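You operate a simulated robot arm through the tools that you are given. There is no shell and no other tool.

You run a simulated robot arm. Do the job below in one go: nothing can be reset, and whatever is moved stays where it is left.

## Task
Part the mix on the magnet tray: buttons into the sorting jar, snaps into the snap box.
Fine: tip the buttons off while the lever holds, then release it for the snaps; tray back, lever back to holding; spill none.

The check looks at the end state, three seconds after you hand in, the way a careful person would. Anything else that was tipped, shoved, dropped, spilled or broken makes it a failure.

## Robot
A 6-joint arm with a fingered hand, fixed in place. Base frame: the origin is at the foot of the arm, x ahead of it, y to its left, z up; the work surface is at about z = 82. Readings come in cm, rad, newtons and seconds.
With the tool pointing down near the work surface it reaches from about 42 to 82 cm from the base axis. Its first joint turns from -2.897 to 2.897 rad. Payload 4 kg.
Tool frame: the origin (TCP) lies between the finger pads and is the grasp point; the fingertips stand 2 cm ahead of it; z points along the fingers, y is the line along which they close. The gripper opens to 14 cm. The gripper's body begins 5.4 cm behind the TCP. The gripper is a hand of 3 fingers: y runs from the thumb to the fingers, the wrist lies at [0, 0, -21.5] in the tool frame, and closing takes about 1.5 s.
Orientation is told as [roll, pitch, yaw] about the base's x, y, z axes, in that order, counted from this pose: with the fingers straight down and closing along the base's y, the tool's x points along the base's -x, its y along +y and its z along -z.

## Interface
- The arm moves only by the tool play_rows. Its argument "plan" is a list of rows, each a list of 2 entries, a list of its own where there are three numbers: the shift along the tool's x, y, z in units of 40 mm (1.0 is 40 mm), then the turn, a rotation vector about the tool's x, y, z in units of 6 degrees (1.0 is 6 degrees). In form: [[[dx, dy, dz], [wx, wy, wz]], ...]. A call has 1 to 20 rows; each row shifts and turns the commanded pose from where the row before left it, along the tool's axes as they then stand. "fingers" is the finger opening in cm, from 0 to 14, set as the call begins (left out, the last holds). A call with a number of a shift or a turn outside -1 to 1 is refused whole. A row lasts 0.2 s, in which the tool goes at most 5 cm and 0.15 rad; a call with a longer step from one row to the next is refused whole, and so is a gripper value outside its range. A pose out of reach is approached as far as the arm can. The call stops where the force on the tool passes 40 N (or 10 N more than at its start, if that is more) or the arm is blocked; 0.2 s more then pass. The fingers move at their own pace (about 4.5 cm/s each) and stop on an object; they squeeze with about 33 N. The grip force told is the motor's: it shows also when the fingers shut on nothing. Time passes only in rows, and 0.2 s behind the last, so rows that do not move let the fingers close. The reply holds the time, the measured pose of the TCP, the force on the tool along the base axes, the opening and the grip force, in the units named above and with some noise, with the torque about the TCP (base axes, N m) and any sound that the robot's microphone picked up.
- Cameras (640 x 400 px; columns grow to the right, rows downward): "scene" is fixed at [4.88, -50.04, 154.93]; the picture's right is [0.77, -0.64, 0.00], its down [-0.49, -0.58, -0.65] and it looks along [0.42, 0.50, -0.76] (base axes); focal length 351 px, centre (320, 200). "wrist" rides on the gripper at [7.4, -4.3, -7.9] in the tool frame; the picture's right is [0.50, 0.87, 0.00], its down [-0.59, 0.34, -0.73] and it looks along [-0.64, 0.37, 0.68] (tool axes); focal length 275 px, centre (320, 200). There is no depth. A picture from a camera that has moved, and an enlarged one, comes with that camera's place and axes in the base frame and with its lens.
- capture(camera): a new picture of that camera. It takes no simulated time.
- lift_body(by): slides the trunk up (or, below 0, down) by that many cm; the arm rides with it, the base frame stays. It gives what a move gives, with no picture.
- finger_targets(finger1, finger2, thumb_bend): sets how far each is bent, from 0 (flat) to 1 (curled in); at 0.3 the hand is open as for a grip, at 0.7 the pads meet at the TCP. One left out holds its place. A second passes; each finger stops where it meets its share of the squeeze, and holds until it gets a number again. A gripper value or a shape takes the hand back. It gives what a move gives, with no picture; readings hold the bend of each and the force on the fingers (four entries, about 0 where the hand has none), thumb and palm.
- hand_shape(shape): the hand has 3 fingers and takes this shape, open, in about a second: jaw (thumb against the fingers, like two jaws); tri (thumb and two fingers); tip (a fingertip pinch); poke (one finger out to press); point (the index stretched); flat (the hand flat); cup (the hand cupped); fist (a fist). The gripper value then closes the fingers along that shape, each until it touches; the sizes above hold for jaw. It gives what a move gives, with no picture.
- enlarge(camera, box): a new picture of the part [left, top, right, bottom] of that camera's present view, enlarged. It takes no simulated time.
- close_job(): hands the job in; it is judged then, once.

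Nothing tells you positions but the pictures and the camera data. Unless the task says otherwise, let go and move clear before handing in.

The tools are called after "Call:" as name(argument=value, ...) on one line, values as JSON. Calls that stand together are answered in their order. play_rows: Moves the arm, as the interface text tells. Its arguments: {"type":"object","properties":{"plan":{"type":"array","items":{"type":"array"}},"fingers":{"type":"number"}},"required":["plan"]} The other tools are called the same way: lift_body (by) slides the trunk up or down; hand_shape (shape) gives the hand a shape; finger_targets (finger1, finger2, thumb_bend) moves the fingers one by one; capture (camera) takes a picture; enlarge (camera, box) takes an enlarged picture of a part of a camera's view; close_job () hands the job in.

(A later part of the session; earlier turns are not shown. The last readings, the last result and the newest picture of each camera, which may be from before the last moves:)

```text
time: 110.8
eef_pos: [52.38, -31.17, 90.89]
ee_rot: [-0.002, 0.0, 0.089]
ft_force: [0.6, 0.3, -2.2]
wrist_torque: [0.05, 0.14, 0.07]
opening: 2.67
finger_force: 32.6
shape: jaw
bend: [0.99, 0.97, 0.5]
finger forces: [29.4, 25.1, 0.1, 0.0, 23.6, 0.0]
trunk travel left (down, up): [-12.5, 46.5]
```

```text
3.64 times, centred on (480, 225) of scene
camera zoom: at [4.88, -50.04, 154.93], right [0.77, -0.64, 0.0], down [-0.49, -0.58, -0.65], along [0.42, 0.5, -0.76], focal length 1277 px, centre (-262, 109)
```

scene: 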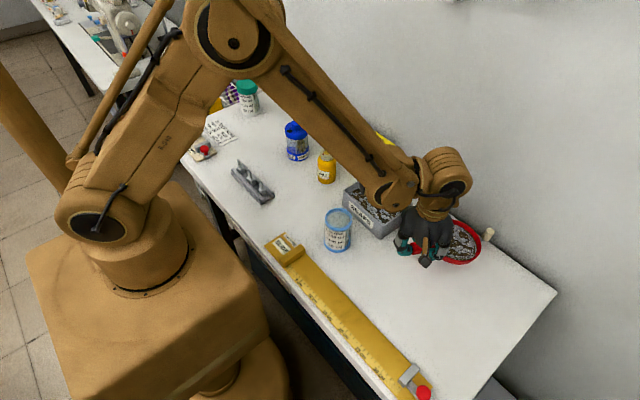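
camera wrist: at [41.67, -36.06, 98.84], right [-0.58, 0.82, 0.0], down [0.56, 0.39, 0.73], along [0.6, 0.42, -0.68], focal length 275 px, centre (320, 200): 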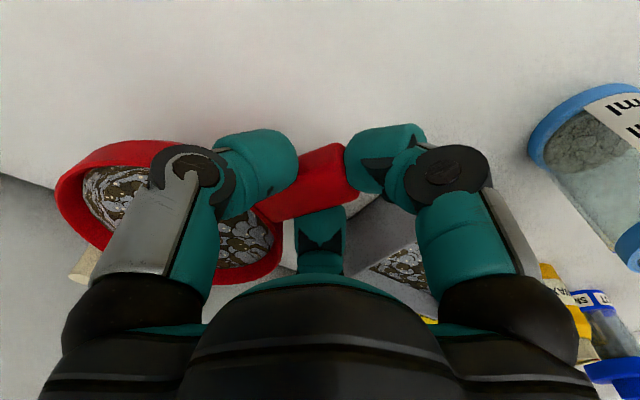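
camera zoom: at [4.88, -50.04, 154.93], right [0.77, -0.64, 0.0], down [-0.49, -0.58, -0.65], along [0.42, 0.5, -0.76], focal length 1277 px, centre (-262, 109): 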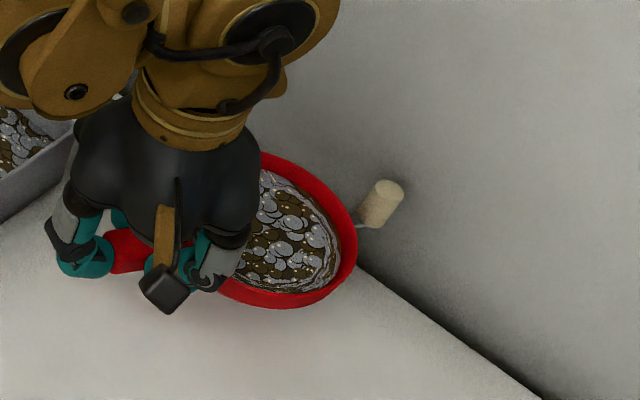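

Call:
play_rows(plan=[[[-0.06, -0.005, 0], [0, 0, 0]], [[-0.06, -0.005, 0], [0, 0, 0]], [[0, 0, 0], [0, 0, 0]]])

Call:
play_rows(plan=[[[-0.06, -0.005, 0], [0, 0, 0]], [[-0.06, -0.005, 0], [0, 0, 0]], [[0, 0, 0], [0, 0, 0]]])

Call:
enlarge(camera="scene", box=[420, 170, 540, 280])

```text
time: 111.6
eef_pos: [52.81, -31.22, 90.91]
ee_rot: [-0.003, 0.002, 0.091]
ft_force: [-0.5, 0.9, -1.6]
wrist_torque: [0.08, 0.11, 0.0]
opening: 2.64
finger_force: 33.3
shape: jaw
bend: [0.99, 0.97, 0.5]
finger forces: [29.3, 25.0, 0.1, 0.0, 23.7, 0.1]
trunk travel left (down, up): [-12.5, 46.5]
```

```text
time: 112.4
eef_pos: [53.37, -31.27, 90.97]
ee_rot: [0.0, 0.001, 0.088]
ft_force: [-0.8, -0.3, -2.0]
wrist_torque: [0.05, 0.11, -0.01]
opening: 2.63
finger_force: 32.9
shape: jaw
bend: [0.99, 0.97, 0.5]
finger forces: [29.3, 25.2, 0.0, 0.0, 23.6, 0.0]
trunk travel left (down, up): [-12.5, 46.5]
```

```text
3.64 times, centred on (480, 225) of scene
camera zoom: at [4.88, -50.04, 154.93], right [0.77, -0.64, 0.0], down [-0.49, -0.58, -0.65], along [0.42, 0.5, -0.76], focal length 1277 px, centre (-262, 109)
```

zoom: 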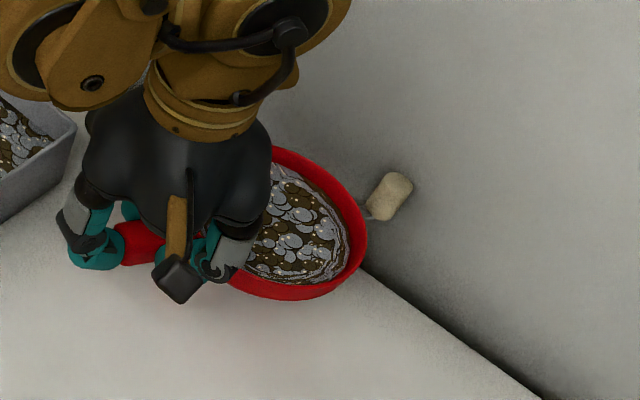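

The peg passes into the wall picture with no force, so the wall isn't solid. Better idea: the tray droops slightly toward the lever, so if I press only the peg's foot on the table and turn the tray over it, friction will hold the peg while the nearly level tray rotates. First I'll back off and turn back to the original heading.

Call:
play_rows(plan=[[[0.2, 0.017, 0], [0, 0, 0]], [[0.3, 0.026, 0], [0, 0, 0]], [[0.3, 0.026, 0], [0, 0, 0]], [[0.2, 0.017, 0], [0, 0, 0]]])

Call:
play_rows(plan=[[[0, 0, 0], [0, 0, 0.4]], [[0, 0, 0], [0, 0, 0.8]], [[0, 0, 0], [0, 0, 0.8]], [[0, 0, 0], [0, 0, 0.8]], [[0, 0, 0], [0, 0, 0.8]], [[0, 0, 0], [0, 0, 0.8]], [[0, 0, 0], [0, 0, 0.8]], [[0, 0, 0], [0, 0, 0.8]], [[0, 0, 0], [0, 0, 0.8]], [[0, 0, 0], [0, 0, 0.8]], [[0, 0, 0], [0, 0, 0.8]], [[0, 0, 0], [0, 0, 0.8]], [[0, 0, 0], [0, 0, 0.8]], [[0, 0, 0], [0, 0, 0.8]], [[0, 0, 0], [0, 0, 0.7]], [[-0.1, 0.2, 0], [0, 0, 0]], [[-0.2, 0.4, 0], [0, 0, 0]], [[-0.1, 0.2, 0.3], [0, 0, 0]], [[0, 0, 0.4], [0, 0, 0]], [[0, 0, 0], [0, 0, 0]]])

Call:
enlarge(camera="scene", box=[390, 190, 520, 320])

```text
time: 113.4
eef_pos: [49.43, -31.24, 90.96]
ee_rot: [-0.002, 0.002, 0.089]
ft_force: [1.0, 0.4, -2.3]
wrist_torque: [0.07, 0.15, -0.01]
opening: 2.66
finger_force: 33.2
shape: jaw
bend: [0.99, 0.97, 0.5]
finger forces: [29.3, 25.1, 0.0, 0.0, 23.6, 0.0]
trunk travel left (down, up): [-12.5, 46.5]
```

```text
time: 117.6
eef_pos: [52.75, -31.21, 88.02]
ee_rot: [-0.003, -0.004, -1.115]
ft_force: [-0.4, -0.5, -2.1]
wrist_torque: [0.13, 0.02, 0.0]
opening: 2.65
finger_force: 33.1
shape: jaw
bend: [0.99, 0.97, 0.5]
finger forces: [29.4, 25.2, 0.0, 0.0, 23.6, 0.0]
trunk travel left (down, up): [-12.5, 46.5]
```

```text
3.08 times, centred on (455, 255) of scene
camera zoom: at [4.88, -50.04, 154.93], right [0.77, -0.64, 0.0], down [-0.49, -0.58, -0.65], along [0.42, 0.5, -0.76], focal length 1081 px, centre (-95, 31)
```

zoom: 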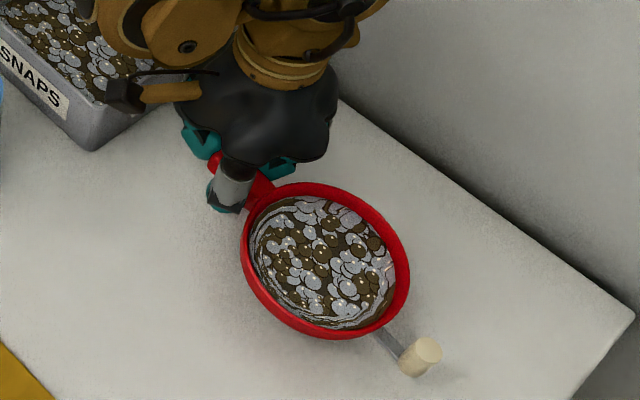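

I'll dip the lever end 5° further by pitching the hand, then lower until the peg's foot carries about 3 N.

Call:
play_rows(plan=[[[0, 0, -0.25], [0, 0, 0]], [[0, 0, 0], [-0.21, 0.36, 0]], [[0, 0, 0], [-0.21, 0.36, 0]], [[0, 0, 0.1], [0, 0, 0]], [[0, 0, 0.1], [0, 0, 0]], [[0, 0, 0], [0, 0, 0]]])

Call:
play_rows(plan=[[[0, 0, 0.06], [0, 0, 0]], [[0, 0, 0.06], [0, 0, 0]], [[0, 0, 0], [0, 0, 0]]])

Call:
enlarge(camera="scene", box=[390, 190, 520, 320])

```text
time: 119.0
eef_pos: [52.9, -31.18, 88.23]
ee_rot: [0.041, 0.073, -1.112]
ft_force: [-0.4, -0.2, -1.4]
wrist_torque: [0.15, 0.0, -0.01]
opening: 2.68
finger_force: 32.9
shape: jaw
bend: [0.99, 0.97, 0.5]
finger forces: [29.2, 25.3, 0.0, 0.1, 23.6, 0.0]
trunk travel left (down, up): [-12.5, 46.5]
```

```text
time: 119.8
eef_pos: [52.85, -31.17, 87.74]
ee_rot: [0.041, 0.073, -1.113]
ft_force: [0.3, -0.4, -1.2]
wrist_torque: [0.17, -0.01, 0.0]
opening: 2.66
finger_force: 33.0
shape: jaw
bend: [0.99, 0.97, 0.5]
finger forces: [29.2, 25.3, 0.0, 0.0, 23.7, 0.0]
trunk travel left (down, up): [-12.5, 46.5]
```

```text
3.08 times, centred on (455, 255) of scene
camera zoom: at [4.88, -50.04, 154.93], right [0.77, -0.64, 0.0], down [-0.49, -0.58, -0.65], along [0.42, 0.5, -0.76], focal length 1081 px, centre (-95, 31)
```

zoom: 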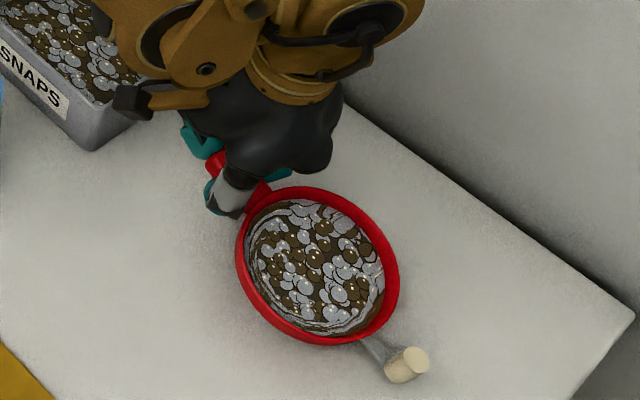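

Call:
play_rows(plan=[[[0, 0, 0.1], [0, 0, 0]], [[0, 0, 0.06], [0, 0, 0]], [[0, 0, 0], [0, 0, 0]]])

Call:
play_rows(plan=[[[0, 0, 0.06], [0, 0, 0]], [[0, 0, 0.06], [0, 0, 0]], [[0, 0, 0], [0, 0, 0]]])

```text
time: 120.6
eef_pos: [52.83, -31.07, 86.97]
ee_rot: [0.043, 0.075, -1.112]
ft_force: [-0.3, 0.2, -1.4]
wrist_torque: [0.07, -0.01, 0.02]
opening: 2.67
finger_force: 32.6
shape: jaw
bend: [0.99, 0.97, 0.5]
finger forces: [28.8, 25.6, 0.0, 0.0, 24.1, 0.0]
trunk travel left (down, up): [-12.5, 46.5]
```

```text
time: 121.4
eef_pos: [52.96, -31.12, 86.69]
ee_rot: [0.041, 0.074, -1.113]
ft_force: [0.9, 0.9, -0.2]
wrist_torque: [-0.1, 0.04, -0.04]
opening: 2.65
finger_force: 32.8
shape: jaw
bend: [0.99, 0.97, 0.5]
finger forces: [28.3, 26.7, 0.0, 0.1, 25.8, 0.0]
trunk travel left (down, up): [-12.5, 46.5]
```

Call:
play_rows(plan=[[[0, 0, 0.06], [0, 0, 0]], [[0, 0, 0.05], [0, 0, 0]], [[0, 0, 0], [0, 0, 0]]])

Call:
enlarge(camera="scene", box=[390, 190, 520, 320])

```text
time: 122.2
eef_pos: [52.93, -30.94, 86.25]
ee_rot: [0.042, 0.074, -1.114]
ft_force: [0.1, 1.9, 0.1]
wrist_torque: [-0.2, 0.05, 0.01]
opening: 2.65
finger_force: 33.3
shape: jaw
bend: [0.99, 0.97, 0.5]
finger forces: [26.5, 27.5, 0.0, 0.1, 27.5, 0.0]
trunk travel left (down, up): [-12.5, 46.5]
```

```text
3.08 times, centred on (455, 255) of scene
camera zoom: at [4.88, -50.04, 154.93], right [0.77, -0.64, 0.0], down [-0.49, -0.58, -0.65], along [0.42, 0.5, -0.76], focal length 1081 px, centre (-95, 31)
```

zoom: 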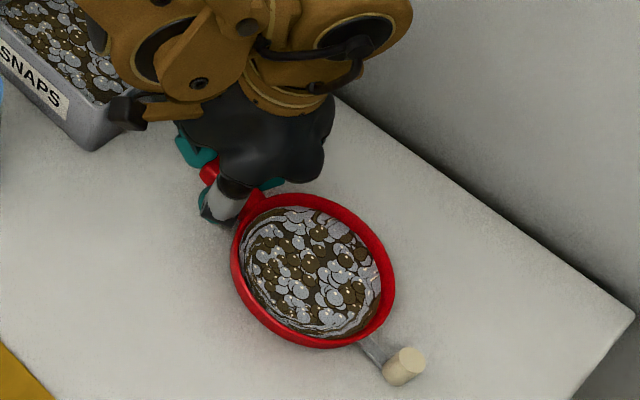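

About 2 N on the peg's foot. Now I'll turn the tray 12° clockwise about its centre to see whether the peg stays put.

Call:
play_rows(plan=[[[-0.0577, 0.1013, 0], [0, 0, 0.5]], [[-0.0577, 0.1013, 0], [0, 0, 0.5]], [[-0.0577, 0.1013, 0], [0, 0, 0.5]], [[-0.0577, 0.1013, 0], [0, 0, 0.5]], [[0, 0, 0], [0, 0, 0]]])

Call:
enlarge(camera="scene", box=[390, 190, 520, 320])

```text
time: 123.4
eef_pos: [54.78, -31.28, 86.12]
ee_rot: [0.024, 0.081, -1.325]
ft_force: [1.2, -0.1, 0.5]
wrist_torque: [-0.21, 0.04, 0.16]
opening: 2.63
finger_force: 32.9
shape: jaw
bend: [0.99, 0.97, 0.5]
finger forces: [25.3, 30.1, 0.0, 0.0, 25.8, 0.0]
trunk travel left (down, up): [-12.5, 46.5]
```

```text
3.08 times, centred on (455, 255) of scene
camera zoom: at [4.88, -50.04, 154.93], right [0.77, -0.64, 0.0], down [-0.49, -0.58, -0.65], along [0.42, 0.5, -0.76], focal length 1081 px, centre (-95, 31)
```

zoom: 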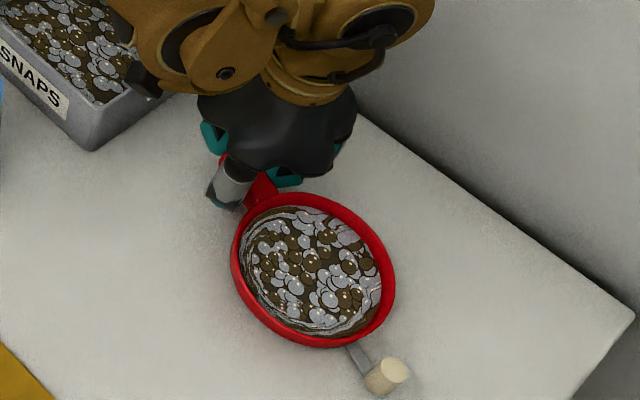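

The peg dragged along: with the light handle grip I can only put about 1 N on it. A stronger hold is possible: the open hand (14 cm) can take the whole tray round its 11.7 cm rim. I'll set the tray down level first.

Call:
play_rows(plan=[[[0, 0, -0.3], [0, 0, 0]], [[0.0523, -0.1042, 0], [0, 0, -0.5]], [[0.0523, -0.1042, 0], [0, 0, -0.5]], [[0.0523, -0.1042, 0], [0, 0, -0.5]], [[0.0523, -0.1042, 0], [0, 0, -0.5]], [[0, 0, 0], [0.21, -0.36, 0]], [[0, 0, 0], [0.21, -0.36, 0]], [[0, 0, 0.15], [0, 0, 0]], [[0, 0, 0.15], [0, 0, 0]], [[0, 0, 0], [0, 0, 0]]])

Call:
play_rows(plan=[[[0, 0, 0.1], [0, 0, 0]], [[0, 0, 0.1], [0, 0, 0]], [[0, 0, 0], [0, 0, 0]]])

Call:
enlarge(camera="scene", box=[390, 190, 520, 320])

```text
time: 125.6
eef_pos: [52.99, -31.07, 86.22]
ee_rot: [-0.002, -0.002, -1.116]
ft_force: [-0.4, 0.6, -2.5]
wrist_torque: [0.14, -0.04, -0.01]
opening: 2.66
finger_force: 33.2
shape: jaw
bend: [0.99, 0.97, 0.5]
finger forces: [29.4, 26.2, 0.0, 0.1, 25.0, 0.0]
trunk travel left (down, up): [-12.5, 46.5]
```

```text
time: 126.4
eef_pos: [52.89, -31.14, 85.46]
ee_rot: [-0.004, -0.003, -1.116]
ft_force: [-0.6, 0.1, 0.5]
wrist_torque: [-0.1, 0.02, -0.04]
opening: 2.66
finger_force: 32.9
shape: jaw
bend: [0.99, 0.97, 0.5]
finger forces: [28.3, 27.6, 0.1, 0.0, 26.4, 0.1]
trunk travel left (down, up): [-12.5, 46.5]
```

```text
3.08 times, centred on (455, 255) of scene
camera zoom: at [4.88, -50.04, 154.93], right [0.77, -0.64, 0.0], down [-0.49, -0.58, -0.65], along [0.42, 0.5, -0.76], focal length 1081 px, centre (-95, 31)
```

zoom: 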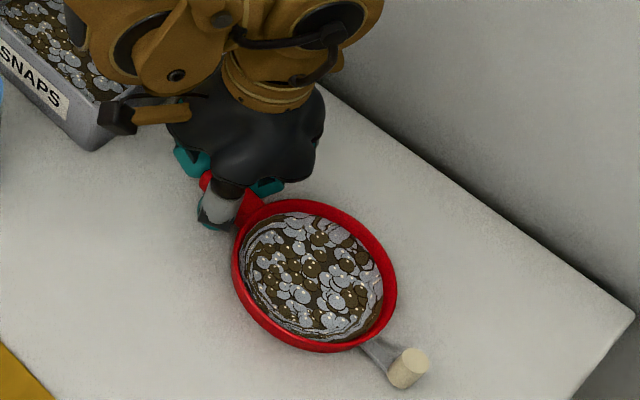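

Call:
play_rows(plan=[[[0, 0, 0.07], [0, 0, 0]], [[0, 0, 0.06], [0, 0, 0]], [[0, 0, 0], [0, 0, 0]]])

Call:
play_rows(plan=[[[0, 0, 0], [0, 0, 0]], [[0, 0, 0], [0, 0, 0]], [[0, 0, 0], [0, 0, 0]], [[0, 0, 0], [0, 0, 0]], [[0, 0, -0.4], [0, 0, 0]], [[0, 0, -0.9], [0, 0, 0]], [[0, 0, -0.9], [0, 0, 0]], [[0, 0, -0.9], [0, 0, 0]]], fingers=6)

Call:
enlarge(camera="scene", box=[405, 215, 505, 315])

Call:
capture(camera="wrist")

```text
time: 127.2
eef_pos: [52.95, -31.17, 84.96]
ee_rot: [-0.004, -0.001, -1.114]
ft_force: [0.0, 0.1, 1.2]
wrist_torque: [-0.28, 0.07, -0.02]
opening: 2.65
finger_force: 32.5
shape: jaw
bend: [0.99, 0.97, 0.5]
finger forces: [25.8, 28.2, 0.0, 0.1, 28.0, 0.0]
trunk travel left (down, up): [-12.5, 46.5]
```

```text
time: 129.0
eef_pos: [52.95, -30.9, 97.24]
ee_rot: [-0.005, 0.0, -1.116]
ft_force: [-0.1, 0.1, 0.2]
wrist_torque: [0.02, 0.0, 0.01]
opening: 5.98
finger_force: 0.1
shape: jaw
bend: [0.37, 0.37, 0.36]
finger forces: [0.1, 0.0, 0.0, 0.0, 0.0, 0.0]
trunk travel left (down, up): [-12.5, 46.5]
```

```text
4.00 times, centred on (455, 265) of scene
camera zoom: at [4.88, -50.04, 154.93], right [0.77, -0.64, 0.0], down [-0.49, -0.58, -0.65], along [0.42, 0.5, -0.76], focal length 1405 px, centre (-220, -60)
```

zoom: 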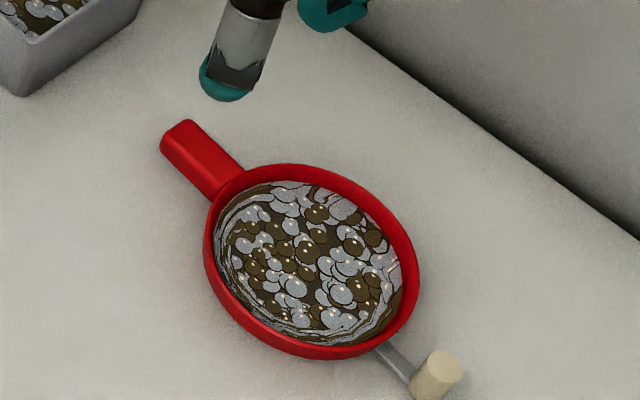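

```text
taken
camera wrist: at [45.91, -26.01, 105.19], right [0.56, 0.83, 0.0], down [0.56, -0.38, 0.73], along [0.61, -0.41, -0.68], focal length 275 px, centre (320, 200)
```

wrist: 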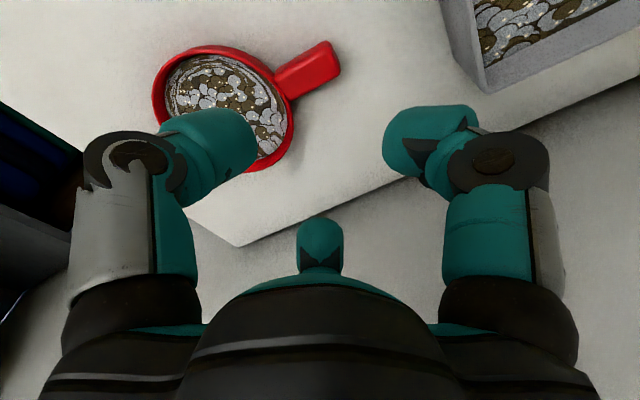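

The lever lies in line with the handle again (heading ≈ 87°), tray centre near (51.9, -39.8). I'll move above the tray's centre, open the hand wide and check the fit from there.

Call:
play_rows(plan=[[[0, 0, -0.3], [0, 0, -1]], [[0, 0, 0], [0, 0, -1]], [[0, 0, 0], [0, 0, -1]], [[0, 0, 0], [0, 0, -1]], [[0, 0, 0], [0, 0, -1]], [[0, 0, 0], [0, 0, -0.15]], [[-0.33, -0.67, 0], [0, 0, 0]], [[-0.33, -0.67, 0], [0, 0, 0]], [[-0.33, -0.67, 0], [0, 0, 0]], [[0, 0, 0], [0, 0, 0]]], fingers=14)

Call:
capture(camera="wrist")

Call:
enlarge(camera="scene", box=[390, 160, 520, 310])

```text
time: 131.2
eef_pos: [51.85, -39.84, 98.48]
ee_rot: [-0.002, 0.001, -0.576]
ft_force: [0.3, -0.5, 0.4]
wrist_torque: [0.02, 0.0, 0.01]
opening: 13.98
finger_force: 0.1
shape: jaw
bend: [0.3, 0.3, 0.3]
finger forces: [0.0, 0.1, 0.0, 0.1, 0.0, 0.0]
trunk travel left (down, up): [-12.5, 46.5]
```

```text
taken
camera wrist: at [43.27, -39.3, 106.41], right [0.05, 1.0, 0.0], down [0.68, -0.03, 0.73], along [0.73, -0.04, -0.68], focal length 275 px, centre (320, 200)
```

wrist: 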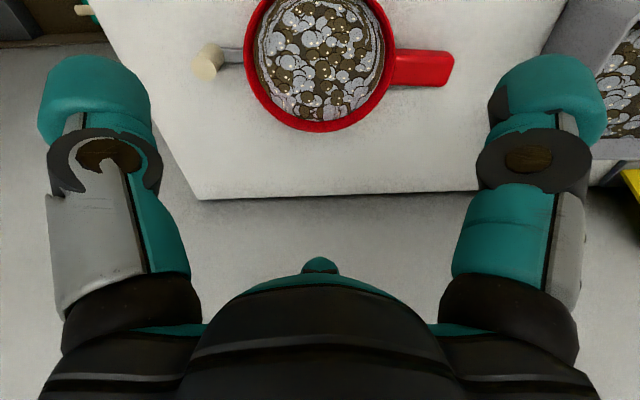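

```text
2.67 times, centred on (455, 235) of scene
camera zoom: at [4.88, -50.04, 154.93], right [0.77, -0.64, 0.0], down [-0.49, -0.58, -0.65], along [0.42, 0.5, -0.76], focal length 937 px, centre (-40, 107)
```

zoom: 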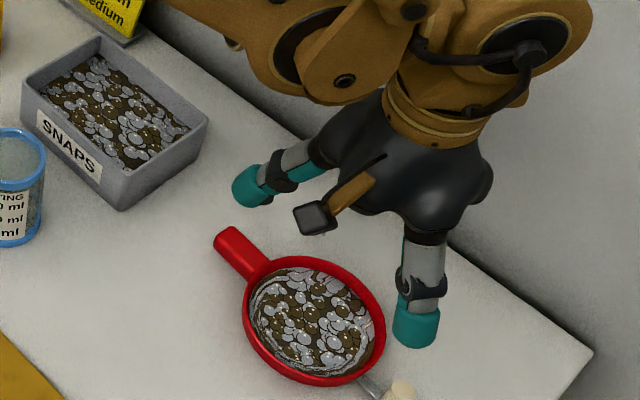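

Call:
enlarge(camera="wrist", box=[180, 0, 470, 160])

```text
2.21 times, centred on (325, 80) of wrist
camera zoom: at [43.27, -39.3, 106.41], right [0.05, 1.0, 0.0], down [0.68, -0.03, 0.73], along [0.73, -0.04, -0.68], focal length 608 px, centre (309, 465)
```

zoom: 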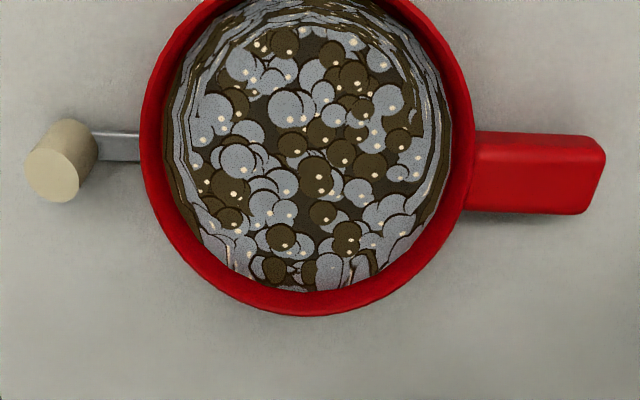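

From above, the fit is clear: the lever is exactly opposite the handle, and the tray (11.7 cm) is centred at (52.2, -39.8). I'll nudge 3 mm and lower the open hand around the rim.

Call:
play_rows(plan=[[[-0.068, 0.056, 0.5], [0, 0, 0]], [[0, 0, 0.9], [0, 0, 0]], [[0, 0, 0.9], [0, 0, 0]], [[0, 0, 0.5], [0, 0, 0]]])

Call:
capture(camera="wrist")

Call:
enlarge(camera="scene", box=[390, 190, 520, 320])

```text
time: 132.2
eef_pos: [52.12, -39.82, 87.31]
ee_rot: [-0.001, 0.001, -0.577]
ft_force: [-0.1, 0.1, 0.3]
wrist_torque: [0.0, 0.02, 0.03]
opening: 13.99
finger_force: 0.1
shape: jaw
bend: [0.3, 0.3, 0.3]
finger forces: [0.0, 0.0, 0.0, 0.1, 0.0, 0.0]
trunk travel left (down, up): [-12.5, 46.5]
```

```text
taken
camera wrist: at [43.54, -39.32, 95.25], right [0.05, 1.0, 0.0], down [0.68, -0.03, 0.73], along [0.73, -0.04, -0.68], focal length 275 px, centre (320, 200)
```

wrist: 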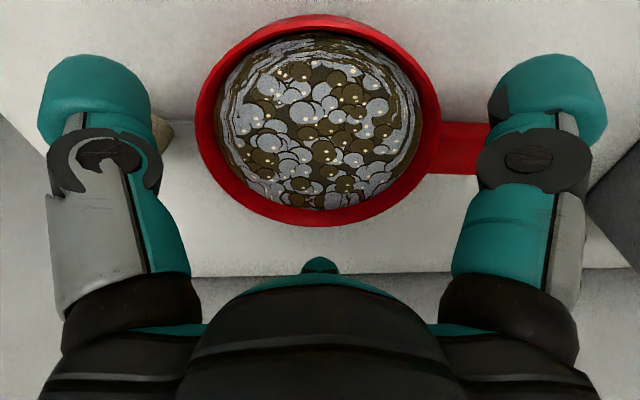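

```text
3.08 times, centred on (455, 255) of scene
camera zoom: at [4.88, -50.04, 154.93], right [0.77, -0.64, 0.0], down [-0.49, -0.58, -0.65], along [0.42, 0.5, -0.76], focal length 1081 px, centre (-95, 31)
```

zoom: 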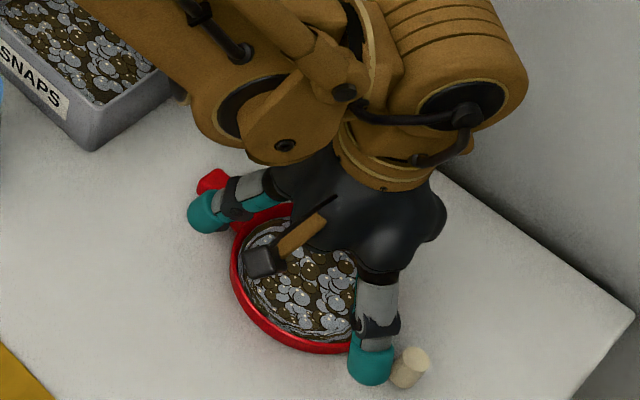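

The rim sits evenly between the three fingers. Lowering the last 2.6 cm and closing gently round it.

Call:
play_rows(plan=[[[0, 0, 0.3], [0, 0, 0]], [[0, 0, 0.25], [0, 0, 0]], [[0, 0, 0.12], [0, 0, 0]], [[0, 0, 0], [0, 0, 0]]])

Call:
play_rows(plan=[[[0, 0, 0], [0, 0, 0]], [[0, 0, 0], [0, 0, 0]], [[0, 0, 0], [0, 0, 0]], [[0, 0, 0], [0, 0, 0]], [[0, 0, 0], [0, 0, 0]]], fingers=9)

Call:
capture(camera="wrist")

Call:
enlarge(camera="scene", box=[390, 190, 520, 320])

```text
time: 133.2
eef_pos: [52.11, -40.02, 84.63]
ee_rot: [-0.003, 0.001, -0.575]
ft_force: [0.2, -0.2, 0.4]
wrist_torque: [0.03, 0.01, 0.0]
opening: 14.0
finger_force: 0.2
shape: jaw
bend: [0.3, 0.3, 0.3]
finger forces: [0.0, 0.0, 0.0, 0.0, 0.1, 0.0]
trunk travel left (down, up): [-12.5, 46.5]
```

```text
time: 134.4
eef_pos: [52.0, -39.98, 84.63]
ee_rot: [-0.003, 0.0, -0.576]
ft_force: [0.2, 0.6, 0.1]
wrist_torque: [-0.03, -0.02, -0.01]
opening: 10.64
finger_force: 33.0
shape: jaw
bend: [0.25, 0.26, 0.23]
finger forces: [29.3, 28.9, 0.0, 0.1, 30.1, 0.0]
trunk travel left (down, up): [-12.5, 46.5]
```

```text
taken
camera wrist: at [43.64, -39.41, 92.56], right [0.05, 1.0, 0.0], down [0.68, -0.03, 0.73], along [0.73, -0.04, -0.68], focal length 275 px, centre (320, 200)
```

wrist: 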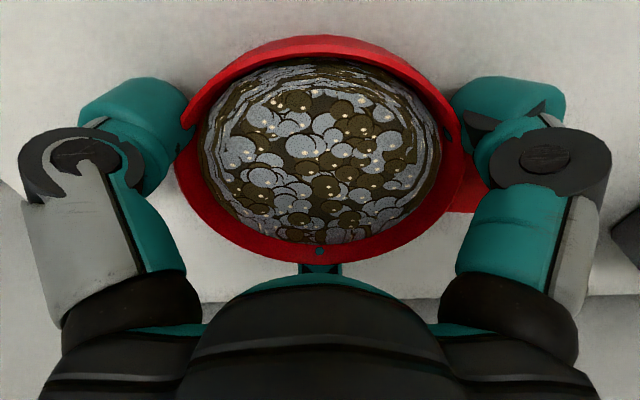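

```text
3.08 times, centred on (455, 255) of scene
camera zoom: at [4.88, -50.04, 154.93], right [0.77, -0.64, 0.0], down [-0.49, -0.58, -0.65], along [0.42, 0.5, -0.76], focal length 1081 px, centre (-95, 31)
```

zoom: 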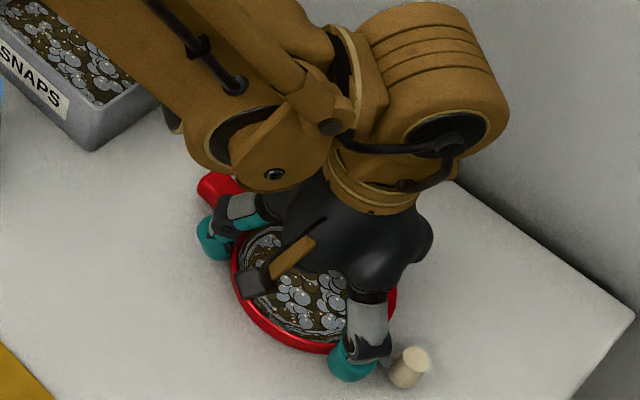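

A strong ring grip, about 30 N on each finger. I'll lift 1 cm, dip the lever side 6°, and press the peg's foot on the table.

Call:
play_rows(plan=[[[0, 0, -0.1], [0, 0, 0]], [[0, 0, -0.2], [0, 0, 0]], [[0, 0, 0], [-0.435, 0.246, 0]], [[0, 0, 0], [-0.435, 0.246, 0]], [[0, 0, 0], [0, 0, 0]]])

Call:
enlarge(camera="scene", box=[390, 190, 520, 320])

Call:
play_rows(plan=[[[0, 0, 0.05], [0, 0, 0]], [[0, 0, 0.05], [0, 0, 0]], [[0, 0, 0], [0, 0, 0]]])

```text
time: 135.6
eef_pos: [52.25, -40.05, 85.85]
ee_rot: [0.088, 0.052, -0.575]
ft_force: [0.1, -0.8, -1.4]
wrist_torque: [0.02, 0.01, -0.04]
opening: 10.65
finger_force: 32.8
shape: jaw
bend: [0.25, 0.26, 0.23]
finger forces: [29.3, 29.0, 0.1, 0.0, 30.3, 0.0]
trunk travel left (down, up): [-12.5, 46.5]
```

```text
3.08 times, centred on (455, 255) of scene
camera zoom: at [4.88, -50.04, 154.93], right [0.77, -0.64, 0.0], down [-0.49, -0.58, -0.65], along [0.42, 0.5, -0.76], focal length 1081 px, centre (-95, 31)
```

zoom: 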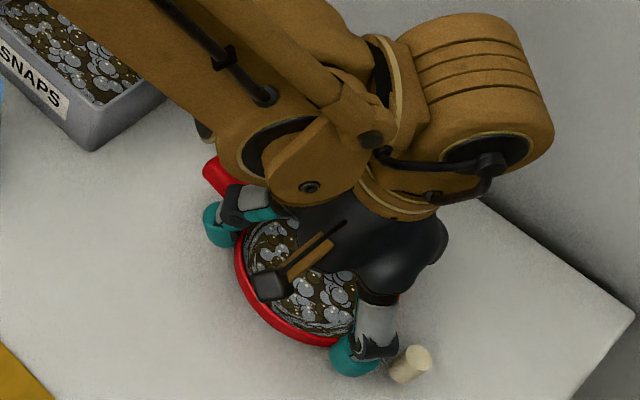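

```text
time: 136.4
eef_pos: [52.09, -39.92, 85.51]
ee_rot: [0.086, 0.052, -0.575]
ft_force: [-0.5, 0.1, -1.5]
wrist_torque: [0.02, -0.01, 0.04]
opening: 10.64
finger_force: 32.9
shape: jaw
bend: [0.25, 0.26, 0.23]
finger forces: [29.3, 29.0, 0.0, 0.0, 30.4, 0.0]
trunk travel left (down, up): [-12.5, 46.5]
```

Call:
play_rows(plan=[[[0, 0, 0.05], [0, 0, 0]], [[0, 0, 0.03], [0, 0, 0]], [[0, 0, 0], [0, 0, 0]]])

Call:
play_rows(plan=[[[0, 0, 0.04], [0, 0, 0]], [[0, 0, 0], [0, 0, 0]]])

Call:
play_rows(plan=[[[0, 0, 0.04], [0, 0, 0]], [[0, 0, 0], [0, 0, 0]]])

```text
time: 137.2
eef_pos: [52.04, -39.96, 85.0]
ee_rot: [0.086, 0.053, -0.575]
ft_force: [0.3, -0.8, 1.6]
wrist_torque: [-0.16, 0.01, 0.02]
opening: 10.68
finger_force: 32.7
shape: jaw
bend: [0.25, 0.26, 0.23]
finger forces: [29.6, 29.3, 0.0, 0.1, 30.9, 0.1]
trunk travel left (down, up): [-12.5, 46.5]
```

```text
time: 137.8
eef_pos: [52.2, -39.82, 84.98]
ee_rot: [0.087, 0.05, -0.573]
ft_force: [1.3, -3.2, 12.4]
wrist_torque: [-0.84, 0.05, 0.1]
opening: 10.6
finger_force: 32.8
shape: jaw
bend: [0.25, 0.26, 0.23]
finger forces: [30.1, 30.9, 0.0, 0.1, 33.2, 0.0]
trunk travel left (down, up): [-12.5, 46.5]
```

```text
time: 138.4
eef_pos: [52.0, -39.81, 84.95]
ee_rot: [0.087, 0.051, -0.574]
ft_force: [1.4, -5.0, 24.5]
wrist_torque: [-1.6, 0.1, 0.11]
opening: 10.44
finger_force: 32.8
shape: jaw
bend: [0.25, 0.26, 0.22]
finger forces: [30.8, 31.8, 0.0, 0.0, 34.1, 0.1]
trunk travel left (down, up): [-12.5, 46.5]
```

The moment arm (6 cm) shows that the rim edge is touching, not the peg; the peg's foot is a few millimetres higher than I assumed. I'll rise a little and dip to about 14°.

Call:
play_rows(plan=[[[0, 0, -0.2], [0, 0, 0]], [[0, 0, -0.1], [-0.435, 0.246, 0]], [[0, 0, -0.1], [-0.435, 0.246, 0]], [[0, 0, 0], [-0.29, 0.164, 0]], [[0, 0, 0], [0, 0, 0]]])

Call:
play_rows(plan=[[[0, 0, 0.05], [0, 0, 0]], [[0, 0, 0.05], [0, 0, 0]], [[0, 0, 0], [0, 0, 0]]])

Call:
enlarge(camera="scene", box=[420, 230, 520, 320])

```text
time: 139.6
eef_pos: [52.36, -40.0, 86.46]
ee_rot: [0.211, 0.121, -0.564]
ft_force: [0.2, 0.8, -1.9]
wrist_torque: [0.0, 0.0, -0.01]
opening: 10.48
finger_force: 33.3
shape: jaw
bend: [0.25, 0.26, 0.22]
finger forces: [30.5, 32.0, 0.0, 0.1, 32.5, 0.1]
trunk travel left (down, up): [-12.5, 46.5]
```

```text
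time: 140.4
eef_pos: [52.16, -39.96, 86.08]
ee_rot: [0.21, 0.12, -0.563]
ft_force: [-0.1, -2.2, 5.5]
wrist_torque: [-0.73, 0.07, -0.02]
opening: 10.48
finger_force: 32.8
shape: jaw
bend: [0.25, 0.26, 0.22]
finger forces: [30.9, 31.7, 0.0, 0.0, 32.6, 0.0]
trunk travel left (down, up): [-12.5, 46.5]
```

```text
4.44 times, centred on (470, 275) of scene
camera zoom: at [4.88, -50.04, 154.93], right [0.77, -0.64, 0.0], down [-0.49, -0.58, -0.65], along [0.42, 0.5, -0.76], focal length 1561 px, centre (-347, -133)
```

zoom: 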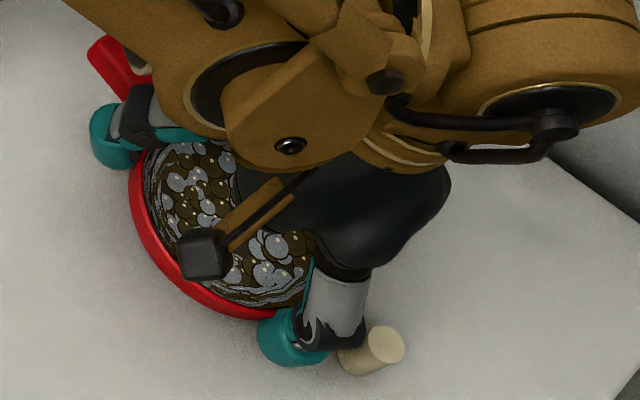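

The arm is now 10 cm: the peg carries about 7 N. I'll turn the tray 12° clockwise in its own plane.

Call:
play_rows(plan=[[[0, 0, 0], [0, 0, 0.4]], [[0, 0, 0], [0, 0, 0.4]], [[0, 0, 0], [0, 0, 0.4]], [[0, 0, 0], [0, 0, 0.4]], [[0, 0, 0], [0, 0, 0.4]], [[0, 0, 0], [0, 0, 0]]])

Call:
enlarge(camera="scene", box=[420, 230, 520, 320])

Call:
capture(camera="wrist")

```text
time: 141.8
eef_pos: [52.23, -39.91, 86.01]
ee_rot: [0.182, 0.161, -0.771]
ft_force: [0.5, -0.1, 6.3]
wrist_torque: [-0.72, 0.08, -0.01]
opening: 10.49
finger_force: 32.7
shape: jaw
bend: [0.25, 0.26, 0.22]
finger forces: [31.5, 31.6, 0.0, 0.1, 32.2, 0.0]
trunk travel left (down, up): [-12.5, 46.5]
```

```text
4.44 times, centred on (470, 275) of scene
camera zoom: at [4.88, -50.04, 154.93], right [0.77, -0.64, 0.0], down [-0.49, -0.58, -0.65], along [0.42, 0.5, -0.76], focal length 1561 px, centre (-347, -133)
```

zoom: 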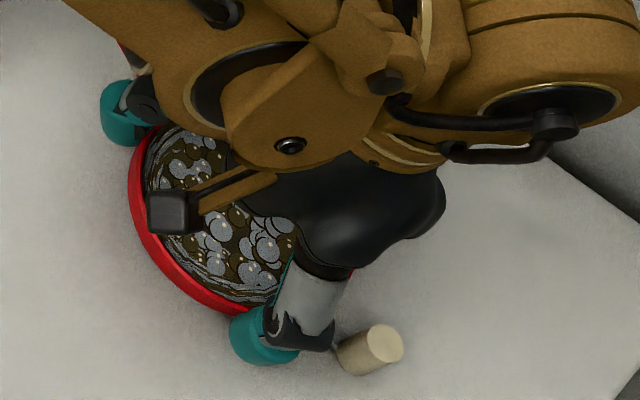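

```text
taken
camera wrist: at [43.78, -39.5, 94.14], right [0.26, 0.94, 0.23], down [0.65, -0.35, 0.68], along [0.72, -0.02, -0.69], focal length 275 px, centre (320, 200)
```

wrist: 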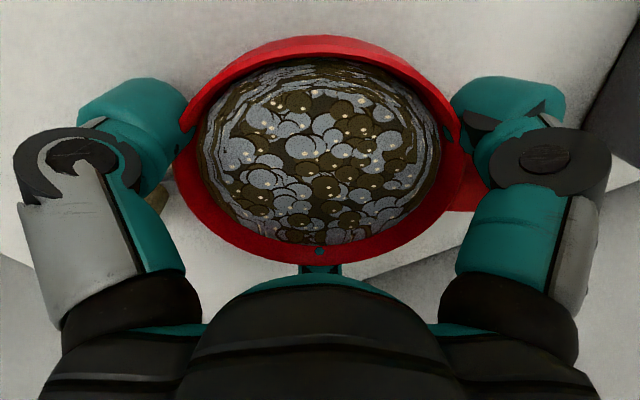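

It works: the peg stayed in place while the tray turned under it, so the lever has swung about 12° relative to the tray. I'll continue another 18°.

Call:
play_rows(plan=[[[0, 0, 0], [0, 0, 0.5]], [[0, 0, 0], [0, 0, 0.5]], [[0, 0, 0], [0, 0, 0.5]], [[0, 0, 0], [0, 0, 0.5]], [[0, 0, 0], [0, 0, 0.5]], [[0, 0, 0], [0, 0, 0.5]], [[0, 0, 0], [0, 0, 0]]])

Call:
enlarge(camera="scene", box=[420, 230, 520, 320])

Call:
capture(camera="wrist")

```text
time: 143.4
eef_pos: [52.15, -39.95, 86.11]
ee_rot: [0.121, 0.21, -1.087]
ft_force: [-0.1, -0.2, 2.8]
wrist_torque: [-0.4, 0.08, 0.03]
opening: 10.49
finger_force: 33.0
shape: jaw
bend: [0.25, 0.26, 0.22]
finger forces: [31.0, 31.6, 0.1, 0.1, 32.4, 0.1]
trunk travel left (down, up): [-12.5, 46.5]
```

```text
4.44 times, centred on (470, 275) of scene
camera zoom: at [4.88, -50.04, 154.93], right [0.77, -0.64, 0.0], down [-0.49, -0.58, -0.65], along [0.42, 0.5, -0.76], focal length 1561 px, centre (-347, -133)
```

zoom: 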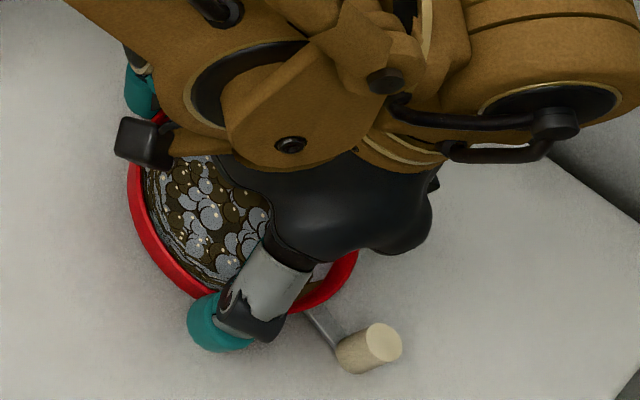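

```text
taken
camera wrist: at [44.87, -37.12, 94.78], right [0.54, 0.81, 0.21], down [0.56, -0.54, 0.63], along [0.62, -0.23, -0.75], focal length 275 px, centre (320, 200)
```

wrist: 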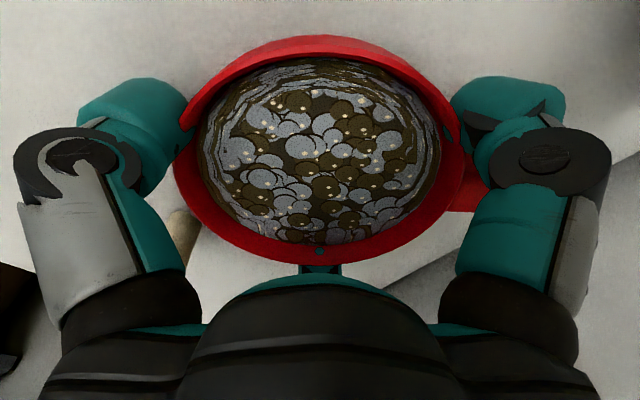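

The lever is now about 30° round and moves easily. I'll keep going to find its end stop.

Call:
play_rows(plan=[[[0, 0, 0.03], [0, 0, 0.5]], [[0, 0, 0], [0, 0, 0.5]], [[0, 0, 0], [0, 0, 0.5]], [[0, 0, 0], [0, 0, 0.5]], [[0, 0, 0], [0, 0, 0]]])

Call:
enlarge(camera="scene", box=[420, 230, 520, 320])

Call:
play_rows(plan=[[[0, 0, 0.01], [0, 0, 0.5]], [[0, 0, 0], [0, 0, 0.5]], [[0, 0, 0], [0, 0, 0.5]], [[0, 0, 0], [0, 0, 0.5]], [[0, 0, 0], [0, 0, 0]]])

Call:
enlarge(camera="scene", box=[420, 230, 520, 320])

```text
time: 144.6
eef_pos: [52.18, -39.86, 86.08]
ee_rot: [0.076, 0.229, -1.302]
ft_force: [-0.6, 0.1, 4.2]
wrist_torque: [-0.54, 0.05, 0.0]
opening: 10.47
finger_force: 33.0
shape: jaw
bend: [0.25, 0.26, 0.22]
finger forces: [31.4, 31.5, 0.0, 0.1, 32.3, 0.0]
trunk travel left (down, up): [-12.5, 46.5]
```

```text
4.44 times, centred on (470, 275) of scene
camera zoom: at [4.88, -50.04, 154.93], right [0.77, -0.64, 0.0], down [-0.49, -0.58, -0.65], along [0.42, 0.5, -0.76], focal length 1561 px, centre (-347, -133)
```

zoom: 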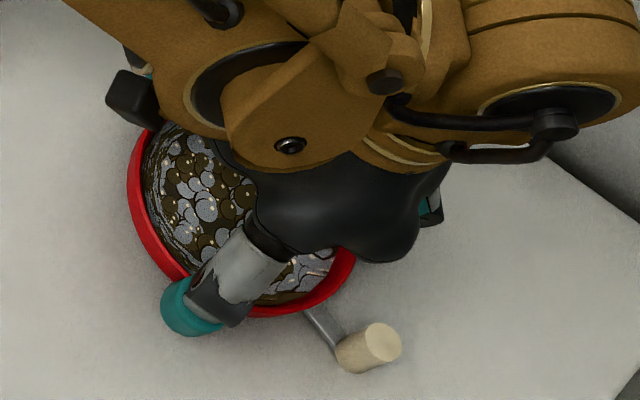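

```text
time: 145.8
eef_pos: [52.13, -39.88, 85.96]
ee_rot: [0.028, 0.239, -1.518]
ft_force: [-0.1, -0.3, 6.2]
wrist_torque: [-0.71, 0.1, -0.01]
opening: 10.49
finger_force: 32.6
shape: jaw
bend: [0.25, 0.26, 0.22]
finger forces: [31.6, 32.1, 0.0, 0.0, 32.6, 0.1]
trunk travel left (down, up): [-12.5, 46.5]
```

```text
4.44 times, centred on (470, 275) of scene
camera zoom: at [4.88, -50.04, 154.93], right [0.77, -0.64, 0.0], down [-0.49, -0.58, -0.65], along [0.42, 0.5, -0.76], focal length 1561 px, centre (-347, -133)
```

zoom: 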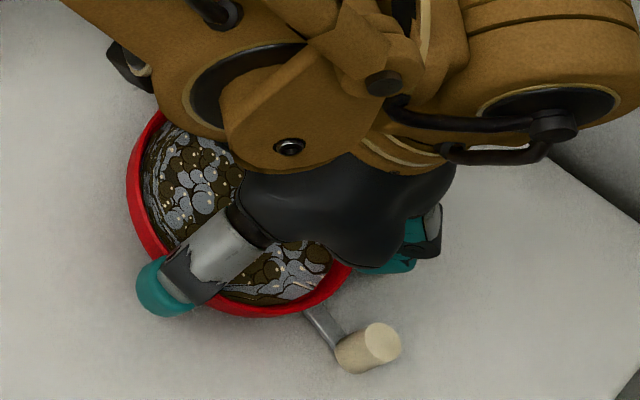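

Call:
play_rows(plan=[[[0, 0, 0], [0, 0, 0.5]], [[0, 0, 0], [0, 0, 0.5]], [[0, 0, 0], [0, 0, 0.5]], [[0, 0, 0], [0, 0, 0]]])

Call:
enlarge(camera="scene", box=[420, 230, 520, 320])

Call:
capture(camera="wrist")

```text
time: 146.8
eef_pos: [52.16, -39.82, 85.94]
ee_rot: [-0.012, 0.24, -1.677]
ft_force: [3.4, -0.3, 5.8]
wrist_torque: [-0.7, -0.03, 0.23]
opening: 10.46
finger_force: 33.3
shape: jaw
bend: [0.25, 0.26, 0.22]
finger forces: [31.8, 32.9, 0.1, 0.0, 31.8, 0.1]
trunk travel left (down, up): [-12.5, 46.5]
```

```text
4.44 times, centred on (470, 275) of scene
camera zoom: at [4.88, -50.04, 154.93], right [0.77, -0.64, 0.0], down [-0.49, -0.58, -0.65], along [0.42, 0.5, -0.76], focal length 1561 px, centre (-347, -133)
```

zoom: 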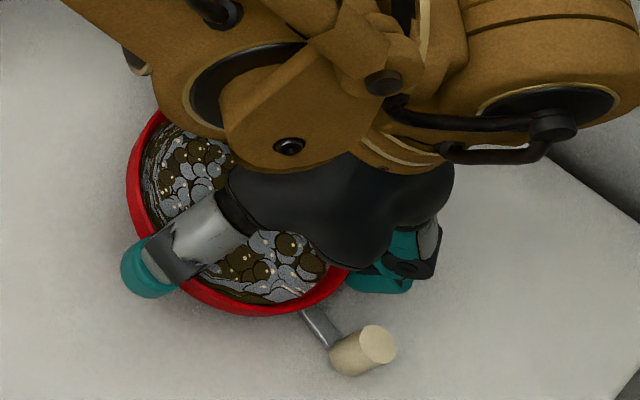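

```text
taken
camera wrist: at [48.57, -34.04, 95.44], right [0.91, 0.39, 0.11], down [0.27, -0.78, 0.57], along [0.31, -0.49, -0.82], focal length 275 px, centre (320, 200)
```

wrist: 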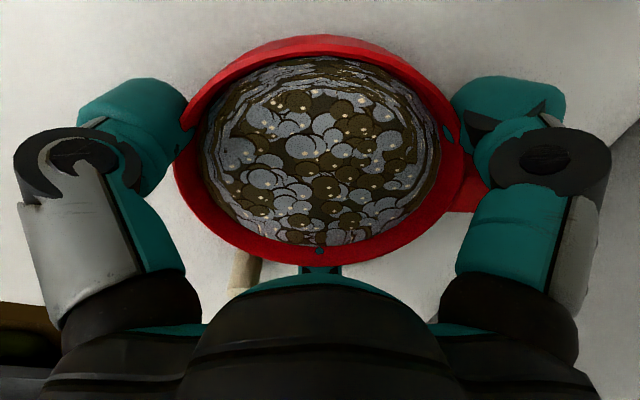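

The torque rises and the peg starts to drag at about 57–60° of swing: that's the end stop, so the lever should now be released. The snaps are loose from here, so I'll lift and bring the tray level, gently.

Call:
play_rows(plan=[[[0, 0, -0.15], [0, 0, 0]], [[0, 0, -0.2], [0, 0, 0]], [[0, 0, -0.2], [-0.03, -0.6, 0]], [[0, 0, -0.1], [-0.03, -0.6, 0]], [[0, 0, 0], [-0.03, -0.6, 0]], [[0, 0, 0], [-0.02, -0.53, 0]], [[0, 0, 0], [0, 0, 0]]])

Call:
enlarge(camera="scene", box=[400, 200, 520, 320])

Call:
capture(camera="wrist")

```text
time: 148.4
eef_pos: [52.07, -40.58, 88.29]
ee_rot: [0.001, -0.003, -1.675]
ft_force: [0.3, 0.4, -1.8]
wrist_torque: [-0.02, 0.02, 0.0]
opening: 10.52
finger_force: 33.1
shape: jaw
bend: [0.25, 0.26, 0.22]
finger forces: [30.6, 33.2, 0.0, 0.0, 32.8, 0.0]
trunk travel left (down, up): [-12.5, 46.5]
```

```text
3.33 times, centred on (460, 260) of scene
camera zoom: at [4.88, -50.04, 154.93], right [0.77, -0.64, 0.0], down [-0.49, -0.58, -0.65], along [0.42, 0.5, -0.76], focal length 1171 px, centre (-147, 0)
```

zoom: 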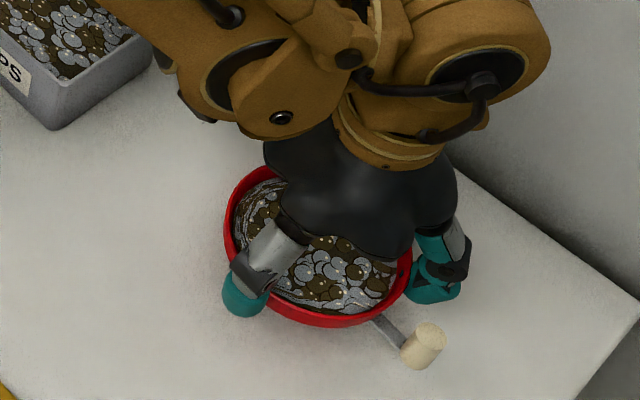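

```text
taken
camera wrist: at [48.65, -32.56, 96.26], right [0.91, 0.41, 0.0], down [0.28, -0.62, 0.74], along [0.3, -0.67, -0.68], focal length 275 px, centre (320, 200)
```

wrist: 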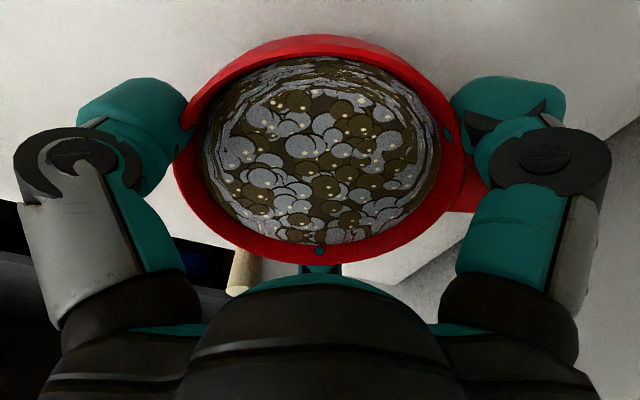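

Level, with the snaps undisturbed. The ring grip is so firm that I can pour from it directly: I'll raise the tray to z ≈ 100 and turn it so the pour side (between fingers 1 and 2) faces the proven direction.

Call:
play_rows(plan=[[[0, 0, -0.2], [0, 0, 0]], [[0, 0, -0.5], [0, 0, 0]], [[0, 0, -0.6], [0, 0, 0]], [[0, 0, -0.6], [0, 0, 0]], [[0, 0, -0.6], [0, 0, 0]], [[0, 0, -0.35], [0, 0, 0]], [[0, 0, 0], [0, 0, 0.4]], [[0, 0, 0], [0, 0, 0.8]], [[0, 0, 0], [0, 0, 0.8]], [[0, 0, 0], [0, 0, 0.8]], [[0, 0, 0], [0, 0, 0.8]], [[0, 0, 0], [0, 0, 0.8]], [[0, 0, 0], [0, 0, 0.8]], [[0, 0, 0], [0, 0, 0.8]], [[0, 0, 0], [0, 0, 0.8]], [[0, 0, 0], [0, 0, 0.8]], [[0, 0, 0], [0, 0, 0.8]], [[0, 0, 0], [0, 0, 0.8]], [[0, 0, 0], [0, 0, 0.8]], [[0, 0, 0], [0, 0, 0.4]]])

Call:
play_rows(plan=[[[0, 0, 0], [0, 0, 0.4]], [[0, 0, 0], [0, 0, 0.8]], [[0, 0, 0], [0, 0, 0.8]], [[0, 0, 0], [0, 0, 0.8]], [[0, 0, 0], [0, 0, 0.8]], [[0, 0, 0], [0, 0, 0.8]], [[0, 0, 0], [0, 0, 0.8]], [[0, 0, 0], [0, 0, 0.8]], [[0, 0, 0], [0, 0, 0.8]], [[0, 0, 0], [0, 0, 0.8]], [[0, 0, 0], [0, 0, 0.8]], [[0, 0, 0], [0, 0, 0.8]], [[0, 0, 0], [0, 0, 0]]])

Call:
capture(camera="scene")

Call:
capture(camera="wrist")

```text
time: 152.6
eef_pos: [52.25, -40.43, 99.8]
ee_rot: [0.001, -0.002, -2.764]
ft_force: [-0.5, 0.3, -2.1]
wrist_torque: [-0.01, -0.01, 0.0]
opening: 10.5
finger_force: 32.6
shape: jaw
bend: [0.25, 0.26, 0.22]
finger forces: [30.5, 33.0, 0.0, 0.1, 32.6, 0.0]
trunk travel left (down, up): [-12.5, 46.5]
```

```text
time: 155.4
eef_pos: [52.26, -40.47, 99.75]
ee_rot: [0.003, -0.001, 2.553]
ft_force: [0.2, 0.3, -1.1]
wrist_torque: [0.01, -0.02, 0.05]
opening: 10.5
finger_force: 32.8
shape: jaw
bend: [0.25, 0.26, 0.22]
finger forces: [30.5, 32.9, 0.0, 0.1, 32.8, 0.0]
trunk travel left (down, up): [-12.5, 46.5]
```

```text
taken
```

scene: 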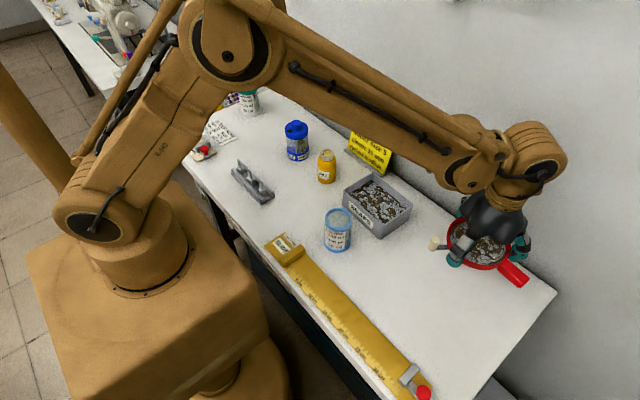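

```text
taken
camera wrist: at [60.72, -40.89, 107.66], right [-0.06, -1.0, 0.0], down [-0.68, 0.05, 0.74], along [-0.73, 0.05, -0.68], focal length 275 px, centre (320, 200)
```

wrist: 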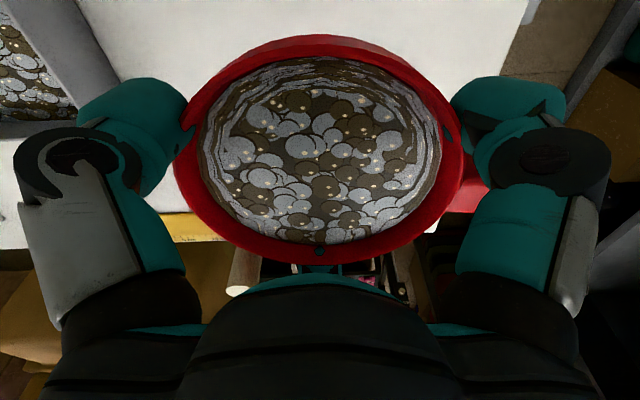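

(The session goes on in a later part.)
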